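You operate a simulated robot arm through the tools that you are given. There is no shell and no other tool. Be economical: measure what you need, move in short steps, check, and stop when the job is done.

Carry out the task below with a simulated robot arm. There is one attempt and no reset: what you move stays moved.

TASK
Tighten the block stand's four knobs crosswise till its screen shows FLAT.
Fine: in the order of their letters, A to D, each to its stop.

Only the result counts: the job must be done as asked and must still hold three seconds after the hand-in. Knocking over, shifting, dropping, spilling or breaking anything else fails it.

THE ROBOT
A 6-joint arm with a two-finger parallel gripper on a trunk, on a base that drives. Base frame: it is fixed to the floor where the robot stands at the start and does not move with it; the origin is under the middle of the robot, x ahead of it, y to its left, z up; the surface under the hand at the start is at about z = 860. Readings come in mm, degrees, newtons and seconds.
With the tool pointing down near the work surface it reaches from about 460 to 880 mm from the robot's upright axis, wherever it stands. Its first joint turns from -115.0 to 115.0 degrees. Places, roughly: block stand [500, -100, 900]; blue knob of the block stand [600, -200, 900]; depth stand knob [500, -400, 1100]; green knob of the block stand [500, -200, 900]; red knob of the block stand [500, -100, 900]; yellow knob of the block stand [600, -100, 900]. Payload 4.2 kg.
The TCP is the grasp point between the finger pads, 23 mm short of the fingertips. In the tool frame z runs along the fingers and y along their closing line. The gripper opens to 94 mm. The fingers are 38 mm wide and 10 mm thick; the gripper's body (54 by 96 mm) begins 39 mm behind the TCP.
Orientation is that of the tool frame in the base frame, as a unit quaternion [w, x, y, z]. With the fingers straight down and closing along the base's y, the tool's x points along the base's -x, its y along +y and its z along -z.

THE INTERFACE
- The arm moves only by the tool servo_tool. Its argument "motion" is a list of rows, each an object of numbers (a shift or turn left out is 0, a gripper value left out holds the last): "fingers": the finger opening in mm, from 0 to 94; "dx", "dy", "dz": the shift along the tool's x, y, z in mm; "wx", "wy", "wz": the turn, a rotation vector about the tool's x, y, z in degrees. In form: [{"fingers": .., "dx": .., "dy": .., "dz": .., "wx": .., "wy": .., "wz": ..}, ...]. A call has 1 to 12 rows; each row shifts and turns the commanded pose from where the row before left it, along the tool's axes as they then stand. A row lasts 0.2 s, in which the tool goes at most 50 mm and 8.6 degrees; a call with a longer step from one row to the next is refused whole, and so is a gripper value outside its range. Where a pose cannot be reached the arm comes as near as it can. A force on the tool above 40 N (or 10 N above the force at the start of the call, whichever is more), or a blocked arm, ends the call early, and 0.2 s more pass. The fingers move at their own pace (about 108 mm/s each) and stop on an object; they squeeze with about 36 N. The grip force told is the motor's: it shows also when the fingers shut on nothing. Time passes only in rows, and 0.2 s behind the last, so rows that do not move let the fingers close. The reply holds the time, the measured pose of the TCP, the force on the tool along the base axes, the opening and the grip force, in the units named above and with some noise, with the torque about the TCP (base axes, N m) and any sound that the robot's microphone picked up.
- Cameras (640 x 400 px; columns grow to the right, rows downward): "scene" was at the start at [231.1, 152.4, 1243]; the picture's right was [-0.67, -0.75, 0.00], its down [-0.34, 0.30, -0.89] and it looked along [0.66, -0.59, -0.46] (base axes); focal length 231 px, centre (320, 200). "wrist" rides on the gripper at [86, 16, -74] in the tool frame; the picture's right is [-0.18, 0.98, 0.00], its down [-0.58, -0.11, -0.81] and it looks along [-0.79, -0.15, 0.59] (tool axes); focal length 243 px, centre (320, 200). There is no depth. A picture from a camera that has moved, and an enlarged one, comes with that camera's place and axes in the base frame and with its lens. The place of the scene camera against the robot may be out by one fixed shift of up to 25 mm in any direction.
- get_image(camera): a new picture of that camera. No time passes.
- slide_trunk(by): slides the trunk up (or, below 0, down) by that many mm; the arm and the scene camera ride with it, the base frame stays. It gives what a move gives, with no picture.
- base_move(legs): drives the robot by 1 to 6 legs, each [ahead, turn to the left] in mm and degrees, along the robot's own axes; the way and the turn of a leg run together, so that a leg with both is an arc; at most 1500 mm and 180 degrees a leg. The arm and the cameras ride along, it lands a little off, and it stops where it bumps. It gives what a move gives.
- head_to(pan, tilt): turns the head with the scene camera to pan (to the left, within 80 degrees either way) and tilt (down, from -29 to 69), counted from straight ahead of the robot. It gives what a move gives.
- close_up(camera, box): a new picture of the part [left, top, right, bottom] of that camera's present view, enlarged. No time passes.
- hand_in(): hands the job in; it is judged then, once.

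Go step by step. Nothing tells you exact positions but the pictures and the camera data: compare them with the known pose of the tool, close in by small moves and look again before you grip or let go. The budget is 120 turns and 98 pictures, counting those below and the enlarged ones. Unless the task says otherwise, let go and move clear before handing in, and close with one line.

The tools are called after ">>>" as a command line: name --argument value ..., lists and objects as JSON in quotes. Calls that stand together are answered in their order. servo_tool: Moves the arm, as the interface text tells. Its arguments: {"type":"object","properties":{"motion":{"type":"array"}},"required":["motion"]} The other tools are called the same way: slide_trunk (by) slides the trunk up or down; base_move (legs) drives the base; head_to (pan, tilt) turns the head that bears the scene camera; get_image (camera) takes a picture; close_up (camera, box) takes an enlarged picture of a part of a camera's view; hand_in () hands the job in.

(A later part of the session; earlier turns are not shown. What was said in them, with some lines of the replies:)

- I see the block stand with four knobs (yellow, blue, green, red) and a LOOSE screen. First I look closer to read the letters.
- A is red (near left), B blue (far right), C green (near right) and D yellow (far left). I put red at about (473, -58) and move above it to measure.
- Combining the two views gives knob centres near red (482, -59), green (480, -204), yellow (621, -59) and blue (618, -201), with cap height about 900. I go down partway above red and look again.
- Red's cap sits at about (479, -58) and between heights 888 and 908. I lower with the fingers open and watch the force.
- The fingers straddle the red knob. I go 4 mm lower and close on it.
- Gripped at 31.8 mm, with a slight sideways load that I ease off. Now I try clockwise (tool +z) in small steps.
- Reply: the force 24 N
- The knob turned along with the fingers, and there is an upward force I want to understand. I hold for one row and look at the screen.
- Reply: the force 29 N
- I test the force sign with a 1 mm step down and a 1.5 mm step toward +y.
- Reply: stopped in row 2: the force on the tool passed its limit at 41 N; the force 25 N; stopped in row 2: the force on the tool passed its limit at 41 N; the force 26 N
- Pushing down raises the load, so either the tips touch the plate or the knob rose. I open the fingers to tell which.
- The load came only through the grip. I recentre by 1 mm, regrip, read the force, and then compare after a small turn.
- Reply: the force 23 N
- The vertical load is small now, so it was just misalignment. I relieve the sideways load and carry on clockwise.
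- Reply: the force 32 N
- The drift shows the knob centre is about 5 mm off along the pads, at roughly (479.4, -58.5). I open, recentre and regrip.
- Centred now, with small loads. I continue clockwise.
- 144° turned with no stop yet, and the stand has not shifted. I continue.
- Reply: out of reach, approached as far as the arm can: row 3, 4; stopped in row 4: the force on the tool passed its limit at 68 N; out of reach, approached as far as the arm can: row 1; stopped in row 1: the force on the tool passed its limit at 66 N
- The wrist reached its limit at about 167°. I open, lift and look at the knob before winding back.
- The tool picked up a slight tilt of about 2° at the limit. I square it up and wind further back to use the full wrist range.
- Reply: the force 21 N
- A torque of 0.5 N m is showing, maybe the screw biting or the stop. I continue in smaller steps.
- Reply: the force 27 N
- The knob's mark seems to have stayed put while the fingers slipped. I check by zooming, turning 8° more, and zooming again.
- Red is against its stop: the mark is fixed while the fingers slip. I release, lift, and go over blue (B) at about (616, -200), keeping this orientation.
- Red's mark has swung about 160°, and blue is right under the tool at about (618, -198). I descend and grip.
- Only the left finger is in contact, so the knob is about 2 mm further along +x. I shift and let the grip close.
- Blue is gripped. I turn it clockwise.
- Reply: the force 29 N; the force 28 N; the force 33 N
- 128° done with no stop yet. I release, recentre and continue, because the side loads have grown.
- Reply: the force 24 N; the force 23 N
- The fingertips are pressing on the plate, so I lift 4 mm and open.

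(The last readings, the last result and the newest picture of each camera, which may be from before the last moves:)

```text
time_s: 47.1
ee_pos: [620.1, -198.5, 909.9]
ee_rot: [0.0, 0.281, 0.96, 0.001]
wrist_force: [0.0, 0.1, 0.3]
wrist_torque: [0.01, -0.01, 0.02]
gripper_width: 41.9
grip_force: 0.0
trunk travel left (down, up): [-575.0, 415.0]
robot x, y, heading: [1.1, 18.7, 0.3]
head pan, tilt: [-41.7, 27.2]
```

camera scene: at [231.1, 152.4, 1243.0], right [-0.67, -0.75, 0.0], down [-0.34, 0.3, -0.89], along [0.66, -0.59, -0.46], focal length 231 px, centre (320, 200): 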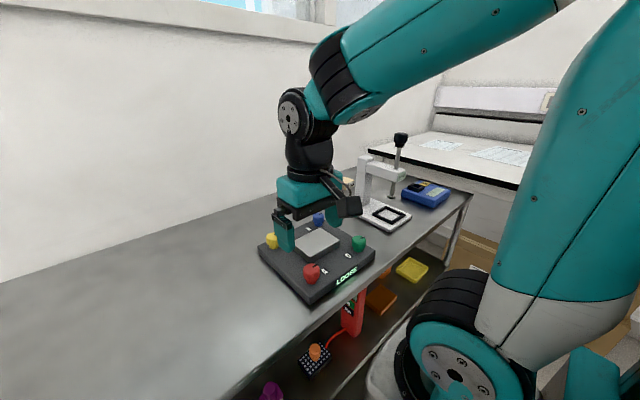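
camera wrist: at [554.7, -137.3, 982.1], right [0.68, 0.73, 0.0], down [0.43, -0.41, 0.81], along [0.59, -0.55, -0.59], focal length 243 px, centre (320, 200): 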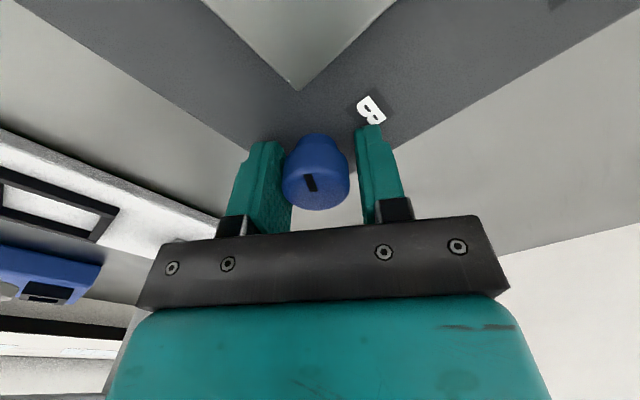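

>>> servo_tool --motion '[{"dx": 0.9, "dy": -1.1, "dz": -1}, {"fingers": 26}, {}, {}, {}]'

>>> servo_tool --motion '[{"wz": 8}, {"wz": 8}, {}]'

>>> servo_tool --motion '[{"wz": 8}, {"wz": 8}, {}]'

>>> close_up --camera "wrist" --box '[240, 100, 400, 200]'

```text
time_s: 48.3
ee_pos: [618.2, -198.4, 911.7]
ee_rot: [-0.001, 0.28, 0.96, 0.0]
wrist_force: [-1.3, -1.5, -0.6]
wrist_torque: [-0.57, 0.09, 0.0]
gripper_width: 31.9
grip_force: 44.7
trunk travel left (down, up): [-575.0, 415.0]
robot x, y, heading: [-0.3, 12.6, 0.1]
head pan, tilt: [-41.7, 27.2]
```

```text
time_s: 49.1
ee_pos: [619.4, -199.0, 910.5]
ee_rot: [-0.001, 0.413, 0.911, 0.0]
wrist_force: [-4.0, -3.2, -9.9]
wrist_torque: [-0.42, -1.33, 0.01]
gripper_width: 31.6
grip_force: 45.1
trunk travel left (down, up): [-575.0, 415.0]
robot x, y, heading: [1.6, 13.6, -0.2]
head pan, tilt: [-41.7, 27.2]
```

```text
time_s: 49.9
ee_pos: [619.0, -198.4, 910.4]
ee_rot: [-0.001, 0.535, 0.845, 0.0]
wrist_force: [-7.1, -8.4, -9.8]
wrist_torque: [0.73, -0.07, 0.46]
gripper_width: 31.9
grip_force: 44.8
trunk travel left (down, up): [-575.0, 415.0]
robot x, y, heading: [0.7, 16.7, -0.2]
head pan, tilt: [-41.7, 27.2]
```

```text
4.00 times, centred on (320, 150) of wrist
camera zoom: at [595.6, -113.9, 986.5], right [0.97, 0.25, 0.0], down [0.15, -0.57, 0.81], along [0.2, -0.78, -0.59], focal length 970 px, centre (320, 400)
```

zoom: 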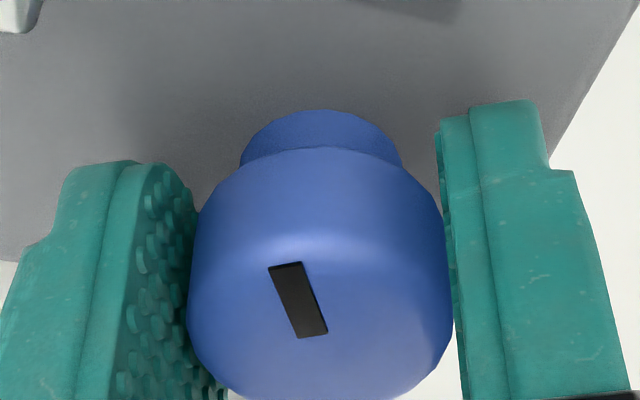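

Torque jumps to 0.46 N m at about 160°, the same place as red's stop. I push further in small steps to confirm the fingers slip.

>>> servo_tool --motion '[{"wz": 5}, {"wz": 5}, {}]'

>>> servo_tool --motion '[{"wz": 6}, {"wz": 6}, {"wz": 6}, {}]'

>>> close_up --camera "wrist" --box '[240, 100, 400, 200]'

```text
time_s: 50.7
ee_pos: [619.5, -199.6, 911.9]
ee_rot: [-0.001, 0.607, 0.795, 0.0]
wrist_force: [-10.9, -9.0, -1.6]
wrist_torque: [0.01, 0.25, 0.14]
gripper_width: 31.1
grip_force: 45.1
trunk travel left (down, up): [-575.0, 415.0]
robot x, y, heading: [-0.3, 13.4, 0.1]
head pan, tilt: [-41.7, 27.2]
```

```text
time_s: 51.7
ee_pos: [618.9, -198.2, 912.0]
ee_rot: [0.0, 0.723, 0.691, 0.001]
wrist_force: [-1.2, 0.3, -7.5]
wrist_torque: [0.22, -0.32, 0.47]
gripper_width: 31.7
grip_force: 45.0
trunk travel left (down, up): [-575.0, 415.0]
robot x, y, heading: [1.1, 16.4, -0.1]
head pan, tilt: [-41.7, 27.2]
```

```text
4.00 times, centred on (320, 150) of wrist
camera zoom: at [637.9, -111.9, 987.6], right [0.97, -0.23, 0.0], down [-0.14, -0.58, 0.81], along [-0.18, -0.78, -0.59], focal length 970 px, centre (320, 400)
```

zoom: 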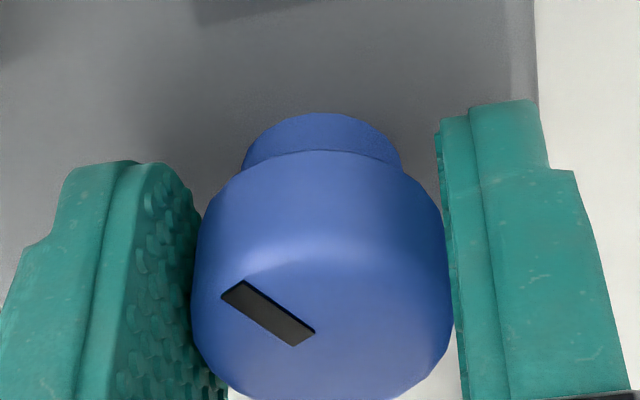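

Blue is at its stop too: the mark lags while the fingers slip. I release, lift, and wind the wrist back while going over to green (C) at about (479, -198).

>>> servo_tool --motion '[{"fingers": 50}, {}, {"dz": -15}, {"dz": -15}, {"dz": -15}, {"dz": -10}, {}]'

>>> servo_tool --motion '[{"wz": -8.5}, {"wz": -8.5}, {"wz": -8.5}, {"wz": -8.5}, {"wz": -8.5}, {"wz": -8.5}, {"wz": -8.5}, {"wz": -8.5}, {"wz": -8.5}, {"wz": -8.5}, {"wz": -8.5}]'

>>> servo_tool --motion '[{"wz": -8.5}, {"wz": -8.5}, {"wz": -8.5}, {"wz": -8.5}, {"wz": -8.5}, {"wz": -8.5}, {"wz": -8.5}, {"wz": -8.5}, {"wz": -8.5}, {"wz": -8.5}, {"wz": -8.5}, {}]'

>>> close_up --camera "scene" --box '[240, 200, 400, 300]'

```text
time_s: 53.3
ee_pos: [619.2, -198.6, 968.8]
ee_rot: [0.0, 0.723, 0.691, 0.0]
wrist_force: [0.7, -0.3, 0.9]
wrist_torque: [-0.02, -0.02, -0.01]
gripper_width: 50.0
grip_force: 0.1
trunk travel left (down, up): [-575.0, 415.0]
robot x, y, heading: [0.6, 19.8, 0.1]
head pan, tilt: [-41.7, 27.2]
```

```text
time_s: 55.7
ee_pos: [619.4, -200.4, 966.2]
ee_rot: [0.0, -0.009, 1.0, -0.001]
wrist_force: [-0.3, -0.4, 0.4]
wrist_torque: [-0.05, -0.02, 0.01]
gripper_width: 50.0
grip_force: 0.0
trunk travel left (down, up): [-575.0, 415.0]
robot x, y, heading: [-1.1, 15.8, 0.2]
head pan, tilt: [-41.7, 27.2]
```

```text
time_s: 58.3
ee_pos: [619.6, -198.7, 968.7]
ee_rot: [0.0, 0.734, -0.679, -0.002]
wrist_force: [-0.1, 0.8, 0.3]
wrist_torque: [0.02, -0.03, 0.03]
gripper_width: 50.0
grip_force: 0.1
trunk travel left (down, up): [-575.0, 415.0]
robot x, y, heading: [-2.9, 16.8, 0.3]
head pan, tilt: [-41.7, 27.2]
```

```text
4.00 times, centred on (320, 250) of scene
camera zoom: at [230.4, 152.5, 1243.0], right [-0.66, -0.75, 0.0], down [-0.34, 0.3, -0.89], along [0.67, -0.59, -0.46], focal length 926 px, centre (320, 0)
```

zoom: 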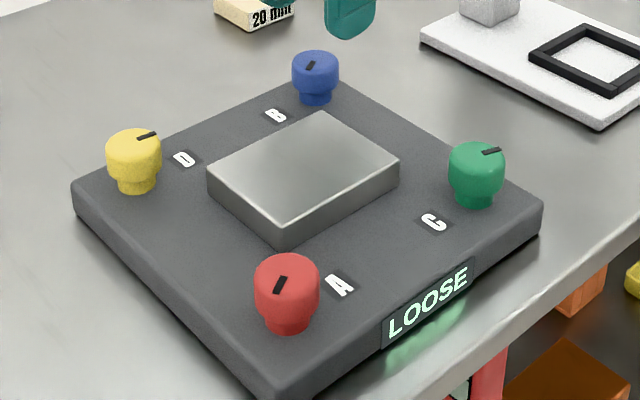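

>>> servo_tool --motion '[{"dx": -2, "dy": 23.3}, {"dx": -2, "dy": 23.3}, {"dx": -2, "dy": 23.3}, {"dx": -2, "dy": 23.3}, {"dx": -2, "dy": 23.3}, {"dx": -2, "dy": 23.3}, {}]'

>>> get_image --camera "wrist"

```text
time_s: 59.9
ee_pos: [479.8, -199.5, 966.5]
ee_rot: [0.0, 0.734, -0.679, 0.0]
wrist_force: [-0.7, 0.1, 0.4]
wrist_torque: [-0.01, 0.04, 0.01]
gripper_width: 50.0
grip_force: 0.1
trunk travel left (down, up): [-575.0, 415.0]
robot x, y, heading: [-1.4, 16.5, 0.2]
head pan, tilt: [-41.7, 27.2]
```

```text
61 pictures are left
camera wrist: at [468.3, -287.0, 1041.3], right [-0.99, 0.11, 0.0], down [0.06, 0.59, 0.81], along [0.09, 0.8, -0.59], focal length 243 px, centre (320, 200)
```

wrist: 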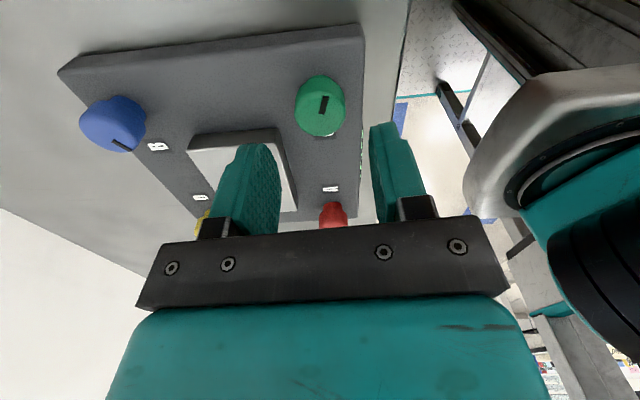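

Green is directly below at about (479.3, -198). I descend to z≈911 and grip.

>>> servo_tool --motion '[{"dx": -1.0, "dz": 15}, {"dz": 15}, {"dz": 15}, {"dz": 10.5}, {}, {"fingers": 26}, {}, {}, {}]'

>>> close_up --camera "wrist" --box '[240, 100, 400, 200]'

```text
time_s: 61.9
ee_pos: [479.5, -196.0, 911.3]
ee_rot: [0.0, 0.734, -0.679, -0.001]
wrist_force: [-5.4, -0.1, -7.6]
wrist_torque: [-0.42, -0.69, 0.01]
gripper_width: 31.5
grip_force: 44.8
trunk travel left (down, up): [-575.0, 415.0]
robot x, y, heading: [2.6, 16.4, 0.4]
head pan, tilt: [-41.7, 27.2]
```

```text
4.00 times, centred on (320, 150) of wrist
camera zoom: at [468.2, -284.2, 986.6], right [-0.99, 0.11, 0.0], down [0.07, 0.59, 0.81], along [0.09, 0.8, -0.59], focal length 970 px, centre (320, 400)
```

zoom: 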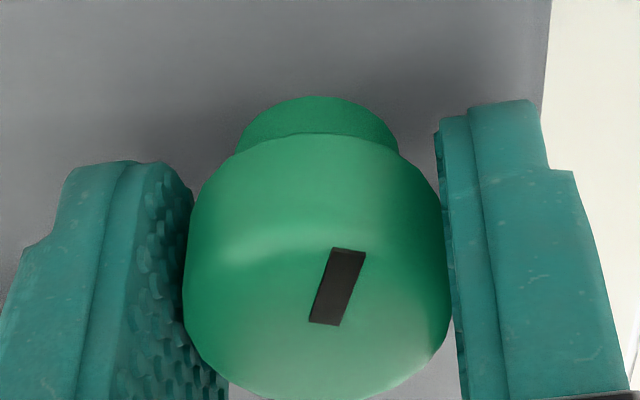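

Gripped, but the knob sits about 2–3 mm off along the pads. I regrip with that correction and turn.

>>> servo_tool --motion '[{"fingers": 40}, {}, {"dx": 2.2}, {}, {"fingers": 26}, {}, {}]'

>>> servo_tool --motion '[{"wz": 8}, {"wz": 8}, {"wz": 8}, {"wz": 8}, {"wz": 8}, {}]'

>>> servo_tool --motion '[{"wz": 8}, {"wz": 8}, {"wz": 8}, {"wz": 8}, {}]'

```text
time_s: 63.5
ee_pos: [479.6, -198.3, 911.5]
ee_rot: [-0.001, 0.734, -0.68, -0.001]
wrist_force: [-0.8, -0.2, -0.6]
wrist_torque: [0.13, -0.54, -0.01]
gripper_width: 31.7
grip_force: 45.1
trunk travel left (down, up): [-575.0, 415.0]
robot x, y, heading: [-0.5, 13.3, 0.0]
head pan, tilt: [-41.7, 27.2]
```

```text
time_s: 64.9
ee_pos: [478.0, -198.0, 911.7]
ee_rot: [0.0, -0.456, 0.89, -0.001]
wrist_force: [0.4, -4.9, 9.4]
wrist_torque: [0.8, -0.19, 0.01]
gripper_width: 31.5
grip_force: 44.9
trunk travel left (down, up): [-575.0, 415.0]
robot x, y, heading: [5.7, 14.4, 0.2]
head pan, tilt: [-41.7, 27.2]
```

```text
time_s: 66.1
ee_pos: [478.4, -199.0, 912.2]
ee_rot: [0.0, -0.194, 0.981, 0.001]
wrist_force: [-4.0, -2.6, 17.1]
wrist_torque: [-0.41, -0.24, -0.02]
gripper_width: 31.6
grip_force: 45.1
trunk travel left (down, up): [-575.0, 415.0]
robot x, y, heading: [3.7, 14.9, 0.2]
head pan, tilt: [-41.7, 27.2]
```

Very well centred, with low loads. I continue.

>>> servo_tool --motion '[{"wz": 8}, {"wz": 8}, {"wz": 8}, {"wz": 8}, {}]'

>>> servo_tool --motion '[{"wz": 8}, {"wz": 8}, {"wz": 8}, {"wz": 8}, {}]'

>>> servo_tool --motion '[{"wz": 6}, {"wz": 6}, {}]'

>>> close_up --camera "wrist" --box '[240, 100, 400, 200]'

```text
time_s: 67.3
ee_pos: [478.9, -198.7, 912.3]
ee_rot: [0.0, 0.084, 0.996, 0.001]
wrist_force: [-0.4, 10.5, 15.5]
wrist_torque: [-0.5, -0.98, -0.02]
gripper_width: 31.8
grip_force: 44.9
trunk travel left (down, up): [-575.0, 415.0]
robot x, y, heading: [-2.9, 15.6, 0.4]
head pan, tilt: [-41.7, 27.2]
```

```text
time_s: 68.5
ee_pos: [478.2, -198.4, 910.8]
ee_rot: [0.0, 0.357, 0.934, 0.0]
wrist_force: [7.4, 13.6, 11.2]
wrist_torque: [0.13, -0.19, 0.08]
gripper_width: 31.0
grip_force: 44.9
trunk travel left (down, up): [-575.0, 415.0]
robot x, y, heading: [-2.0, 18.3, -0.0]
head pan, tilt: [-41.7, 27.2]
```

```text
time_s: 69.3
ee_pos: [478.9, -197.0, 910.0]
ee_rot: [0.0, 0.451, 0.892, 0.001]
wrist_force: [6.2, 12.2, -3.2]
wrist_torque: [0.62, -0.5, 0.81]
gripper_width: 31.7
grip_force: 45.1
trunk travel left (down, up): [-575.0, 415.0]
robot x, y, heading: [0.2, 13.2, -0.0]
head pan, tilt: [-41.7, 27.2]
```

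```text
4.00 times, centred on (320, 150) of wrist
camera zoom: at [439.1, -118.6, 986.0], right [0.9, 0.43, 0.0], down [0.26, -0.53, 0.8], along [0.35, -0.72, -0.59], focal length 970 px, centre (320, 400)
```

zoom: 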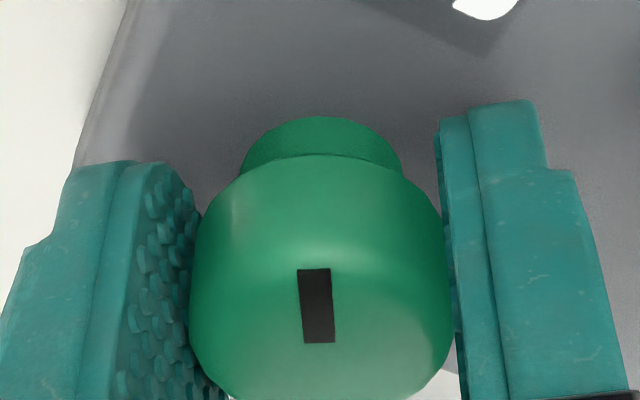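

Torque is 0.81 and the mark lags, so green is at its stop at about 135–145°. One more push confirms it.

>>> servo_tool --motion '[{"wz": 6}, {"wz": 6}, {"wz": 4}, {}]'

>>> close_up --camera "wrist" --box '[240, 100, 400, 200]'

```text
time_s: 70.3
ee_pos: [477.9, -198.6, 911.1]
ee_rot: [0.0, 0.572, 0.82, 0.0]
wrist_force: [3.3, -1.7, -0.6]
wrist_torque: [0.06, -0.4, 0.31]
gripper_width: 31.3
grip_force: 45.1
trunk travel left (down, up): [-575.0, 415.0]
robot x, y, heading: [4.3, 14.5, 0.2]
head pan, tilt: [-41.7, 27.2]
```

```text
4.00 times, centred on (320, 150) of wrist
camera zoom: at [463.3, -112.2, 986.0], right [0.99, 0.17, 0.0], down [0.1, -0.58, 0.81], along [0.13, -0.8, -0.59], focal length 970 px, centre (320, 400)
```

zoom: 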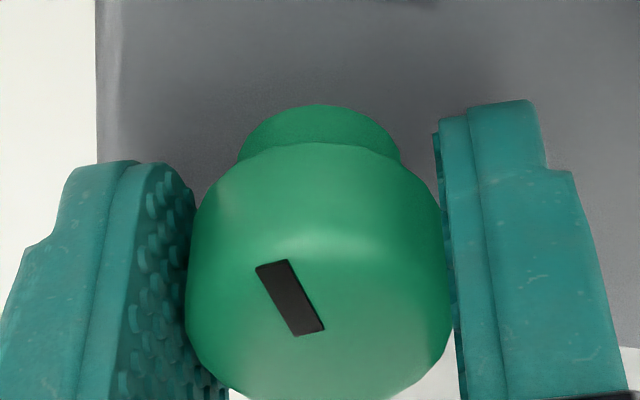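

Green is done. I release, lift and wind back, then head for yellow (D) at about (619, -59).

>>> servo_tool --motion '[{"fingers": 50}, {}, {"dz": -15}, {"dz": -15}, {"dz": -15}, {"dz": -10}, {}]'

>>> servo_tool --motion '[{"wz": -8.2}, {"wz": -8.2}, {"wz": -8.2}, {"wz": -8.2}, {"wz": -8.2}, {"wz": -8.2}, {"wz": -8.2}, {"wz": -8.2}, {"wz": -8.2}, {"wz": -8.2}]'

>>> servo_tool --motion '[{"wz": -8.2}, {"wz": -8.2}, {"wz": -8.2}, {"wz": -8.2}, {"wz": -8.2}, {"wz": -8.2}, {"wz": -8.2}, {"wz": -8.2}, {"wz": -8.2}, {"wz": -8.2}, {}]'

>>> close_up --camera "scene" --box '[240, 200, 400, 300]'

```text
time_s: 71.9
ee_pos: [478.3, -197.2, 965.6]
ee_rot: [-0.002, 0.571, 0.821, 0.001]
wrist_force: [0.2, -0.2, -0.1]
wrist_torque: [0.02, -0.01, -0.05]
gripper_width: 49.6
grip_force: 0.0
trunk travel left (down, up): [-575.0, 415.0]
robot x, y, heading: [0.3, 16.8, 0.1]
head pan, tilt: [-41.7, 27.2]
```

```text
time_s: 74.1
ee_pos: [478.9, -198.9, 968.5]
ee_rot: [-0.002, -0.11, 0.994, 0.001]
wrist_force: [0.2, -0.6, 0.5]
wrist_torque: [0.02, -0.03, 0.02]
gripper_width: 49.9
grip_force: 0.0
trunk travel left (down, up): [-575.0, 415.0]
robot x, y, heading: [-2.7, 15.2, 0.3]
head pan, tilt: [-41.7, 27.2]
```

```text
time_s: 76.5
ee_pos: [478.4, -198.9, 965.8]
ee_rot: [-0.001, 0.734, -0.679, -0.001]
wrist_force: [-0.2, 0.5, 0.0]
wrist_torque: [0.01, -0.01, -0.01]
gripper_width: 50.2
grip_force: 0.0
trunk travel left (down, up): [-575.0, 415.0]
robot x, y, heading: [-2.2, 17.5, 0.3]
head pan, tilt: [-41.7, 27.2]
```

```text
4.00 times, centred on (320, 250) of scene
camera zoom: at [230.4, 152.7, 1243.0], right [-0.66, -0.75, 0.0], down [-0.34, 0.3, -0.89], along [0.67, -0.59, -0.46], focal length 926 px, centre (320, 0)
```

zoom: 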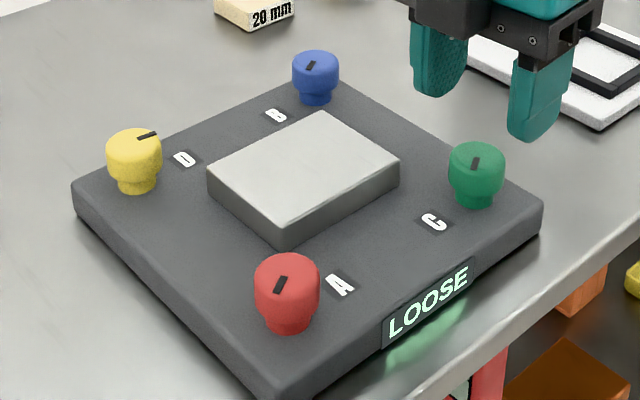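

>>> servo_tool --motion '[{"dx": -21.4, "dy": -25.2}, {"dx": -21.4, "dy": -25.2}, {"dx": -21.4, "dy": -25.2}, {"dx": -21.4, "dy": -25.2}, {"dx": -21.4, "dy": -25.2}, {"dx": -21.4, "dy": -25.2}, {}]'

>>> get_image --camera "wrist"

```text
time_s: 78.1
ee_pos: [621.7, -58.9, 965.0]
ee_rot: [0.0, 0.734, -0.679, 0.0]
wrist_force: [0.2, -0.2, -0.7]
wrist_torque: [-0.04, -0.02, 0.01]
gripper_width: 50.1
grip_force: 0.1
trunk travel left (down, up): [-575.0, 415.0]
robot x, y, heading: [-0.3, 14.8, 0.1]
head pan, tilt: [-41.7, 27.2]
```

```text
56 pictures are left
camera wrist: at [611.3, -145.2, 1040.4], right [-0.99, 0.11, 0.0], down [0.06, 0.59, 0.81], along [0.09, 0.8, -0.59], focal length 243 px, centre (320, 200)
```

wrist: 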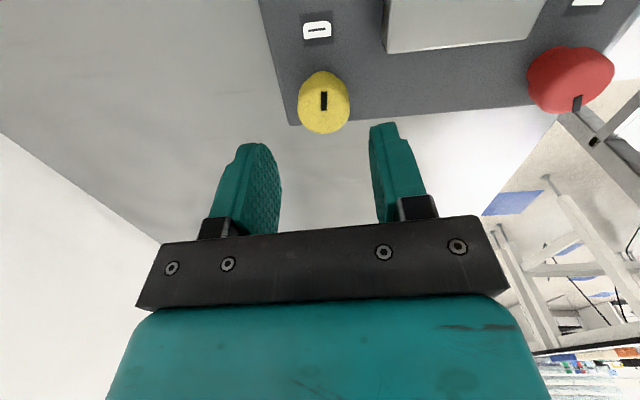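

>>> servo_tool --motion '[{"dx": 2.0, "dy": 1.3, "dz": 15}, {"dz": 15}, {"dz": 15}, {"dz": 9}, {}, {"fingers": 26}, {}, {}, {}]'

>>> close_up --camera "wrist" --box '[240, 100, 400, 200]'

```text
time_s: 80.1
ee_pos: [620.4, -60.0, 912.0]
ee_rot: [-0.001, 0.734, -0.679, 0.0]
wrist_force: [18.2, -0.3, -4.2]
wrist_torque: [-0.17, -0.43, 0.01]
gripper_width: 31.2
grip_force: 45.2
trunk travel left (down, up): [-575.0, 415.0]
robot x, y, heading: [0.3, 17.8, -0.2]
head pan, tilt: [-41.7, 27.2]
```

```text
4.00 times, centred on (320, 150) of wrist
camera zoom: at [608.8, -147.3, 987.1], right [-0.99, 0.11, 0.0], down [0.06, 0.59, 0.81], along [0.09, 0.8, -0.59], focal length 970 px, centre (320, 400)
```

zoom: 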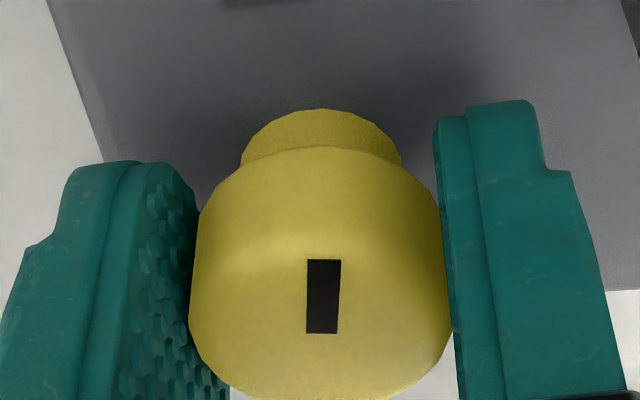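

Well centred along the pads. I relieve the x load and turn clockwise.

>>> servo_tool --motion '[{"dy": -0.8}, {"wz": 8}, {"wz": 8}, {"wz": 8}, {"wz": 8}, {}]'

>>> servo_tool --motion '[{"wz": 8}, {"wz": 8}, {"wz": 8}, {"wz": 8}, {}]'

>>> servo_tool --motion '[{"wz": 8}, {"wz": 8}, {"wz": 8}, {}]'

```text
time_s: 81.5
ee_pos: [619.3, -59.6, 912.7]
ee_rot: [0.0, -0.518, 0.855, 0.0]
wrist_force: [12.8, 7.1, -0.8]
wrist_torque: [0.54, -0.45, 0.01]
gripper_width: 31.1
grip_force: 45.0
trunk travel left (down, up): [-575.0, 415.0]
robot x, y, heading: [-0.7, 18.2, -0.0]
head pan, tilt: [-41.7, 27.2]
```

```text
time_s: 82.7
ee_pos: [618.8, -59.7, 911.5]
ee_rot: [-0.001, -0.262, 0.965, 0.0]
wrist_force: [10.8, 15.8, -0.7]
wrist_torque: [0.53, -0.75, -0.03]
gripper_width: 31.0
grip_force: 45.0
trunk travel left (down, up): [-575.0, 415.0]
robot x, y, heading: [2.2, 18.3, 0.1]
head pan, tilt: [-41.7, 27.2]
```

```text
time_s: 83.7
ee_pos: [618.5, -59.7, 913.0]
ee_rot: [-0.001, -0.056, 0.998, 0.001]
wrist_force: [1.1, 22.0, -1.3]
wrist_torque: [0.02, -1.07, 0.04]
gripper_width: 30.8
grip_force: 45.1
trunk travel left (down, up): [-575.0, 415.0]
robot x, y, heading: [-2.3, 15.4, 0.1]
head pan, tilt: [-41.7, 27.2]
```

>>> servo_tool --motion '[{"dy": 1.0}, {"wz": 8}, {"wz": 8}, {"wz": 8}, {}]'

>>> servo_tool --motion '[{"wz": 8}, {"wz": 8}, {}]'

>>> servo_tool --motion '[{"wz": 8}, {"wz": 8}, {}]'

>>> close_up --camera "wrist" --box '[240, 100, 400, 200]'

>>> close_up --camera "scene" --box '[240, 200, 400, 300]'

```text
time_s: 84.9
ee_pos: [618.6, -59.0, 912.7]
ee_rot: [-0.003, 0.152, 0.988, 0.0]
wrist_force: [-12.2, 23.0, -3.6]
wrist_torque: [-0.11, -0.13, 0.02]
gripper_width: 31.0
grip_force: 44.8
trunk travel left (down, up): [-575.0, 415.0]
robot x, y, heading: [-0.1, 18.7, 0.1]
head pan, tilt: [-41.7, 27.2]
```

```text
time_s: 85.7
ee_pos: [618.8, -58.5, 912.7]
ee_rot: [-0.002, 0.289, 0.957, 0.0]
wrist_force: [-13.1, 20.1, -10.6]
wrist_torque: [0.68, 0.72, -0.05]
gripper_width: 30.9
grip_force: 45.4
trunk travel left (down, up): [-575.0, 415.0]
robot x, y, heading: [0.8, 13.9, 0.1]
head pan, tilt: [-41.7, 27.2]
```

```text
time_s: 86.5
ee_pos: [619.8, -58.0, 912.5]
ee_rot: [0.0, 0.42, 0.908, 0.0]
wrist_force: [-8.4, 16.8, -11.4]
wrist_torque: [0.48, 0.06, 0.71]
gripper_width: 31.0
grip_force: 45.4
trunk travel left (down, up): [-575.0, 415.0]
robot x, y, heading: [-0.9, 14.9, 0.2]
head pan, tilt: [-41.7, 27.2]
```

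```text
4.00 times, centred on (320, 150) of wrist
camera zoom: at [574.4, 17.6, 987.5], right [0.87, 0.5, 0.0], down [0.29, -0.51, 0.81], along [0.4, -0.7, -0.59], focal length 970 px, centre (320, 400)
```

zoom: 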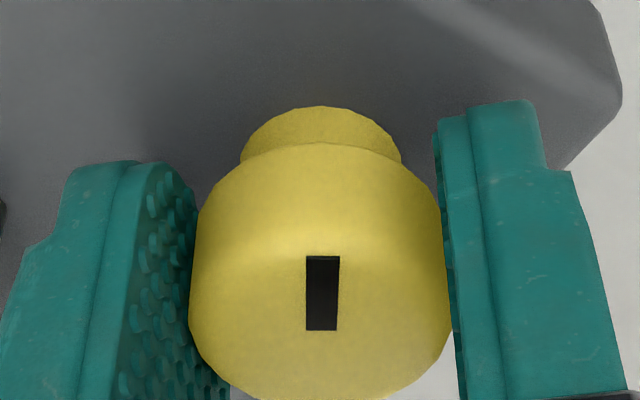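

```text
4.00 times, centred on (320, 250) of scene
camera zoom: at [230.5, 153.9, 1242.8], right [-0.66, -0.75, 0.0], down [-0.34, 0.3, -0.89], along [0.67, -0.59, -0.46], focal length 926 px, centre (320, 0)
```

zoom: 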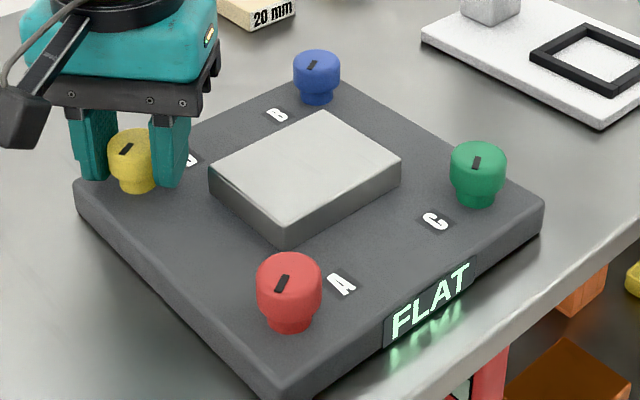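

The screen shows FLAT and the torque is at stop level. One small further push makes sure D is on its stop, then I release and lift clear.

>>> servo_tool --motion '[{"wz": 5}, {"wz": 5}, {}]'

>>> servo_tool --motion '[{"fingers": 50}, {}, {}, {"dz": -15}, {"dz": -15}, {"dz": -15}, {"dz": -15}, {"dz": -20}, {"dz": -20}, {}]'

>>> get_image --camera "scene"

>>> close_up --camera "scene" --box '[240, 200, 400, 300]'

```text
time_s: 87.3
ee_pos: [620.1, -59.8, 912.4]
ee_rot: [0.001, 0.499, 0.866, -0.001]
wrist_force: [6.1, -6.7, -10.2]
wrist_torque: [-1.13, 0.07, 0.47]
gripper_width: 31.8
grip_force: 45.1
trunk travel left (down, up): [-575.0, 415.0]
robot x, y, heading: [-2.3, 16.1, 0.1]
head pan, tilt: [-41.7, 27.2]
```

```text
time_s: 89.5
ee_pos: [618.6, -61.8, 1011.6]
ee_rot: [-0.001, 0.497, 0.868, 0.0]
wrist_force: [0.1, 0.0, -0.1]
wrist_torque: [-0.01, 0.02, -0.05]
gripper_width: 50.1
grip_force: 0.1
trunk travel left (down, up): [-575.0, 415.0]
robot x, y, heading: [-2.3, 15.8, 0.1]
head pan, tilt: [-41.7, 27.2]
```

```text
52 pictures are left
camera scene: at [230.5, 153.3, 1242.9], right [-0.66, -0.75, 0.0], down [-0.34, 0.3, -0.89], along [0.67, -0.59, -0.46], focal length 231 px, centre (320, 200)
```

scene: 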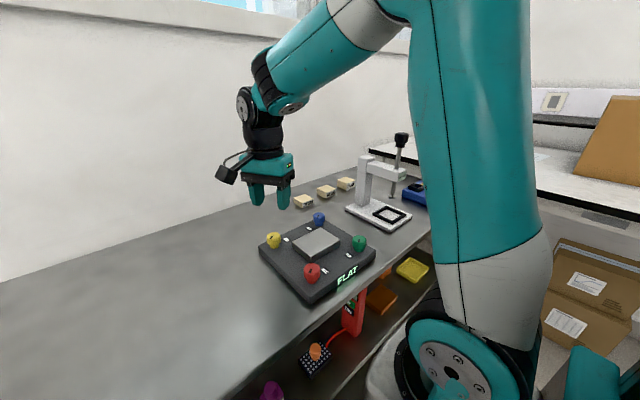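

```text
4.00 times, centred on (320, 250) of scene
camera zoom: at [230.5, 153.3, 1242.9], right [-0.66, -0.75, 0.0], down [-0.34, 0.3, -0.89], along [0.67, -0.59, -0.46], focal length 926 px, centre (320, 0)
```

zoom: 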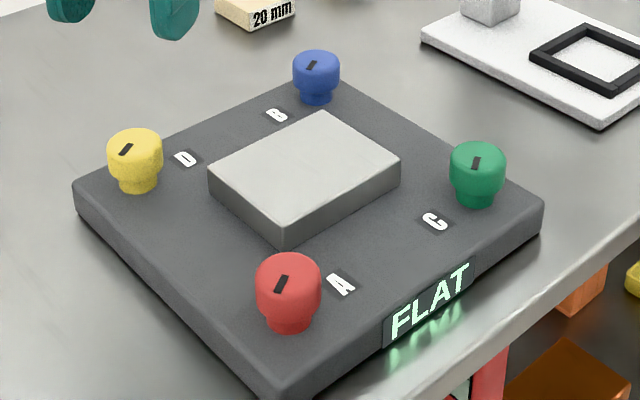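

The screen holds FLAT, all four knobs are at their stops, and the gripper is clear. I hand the job in.

>>> hand_in

```text
The job is handed in.
```

I tightened knobs A, B, C and D in that order, each to its stop. The screen showed FLAT, with the gripper let go and clear at hand-in.
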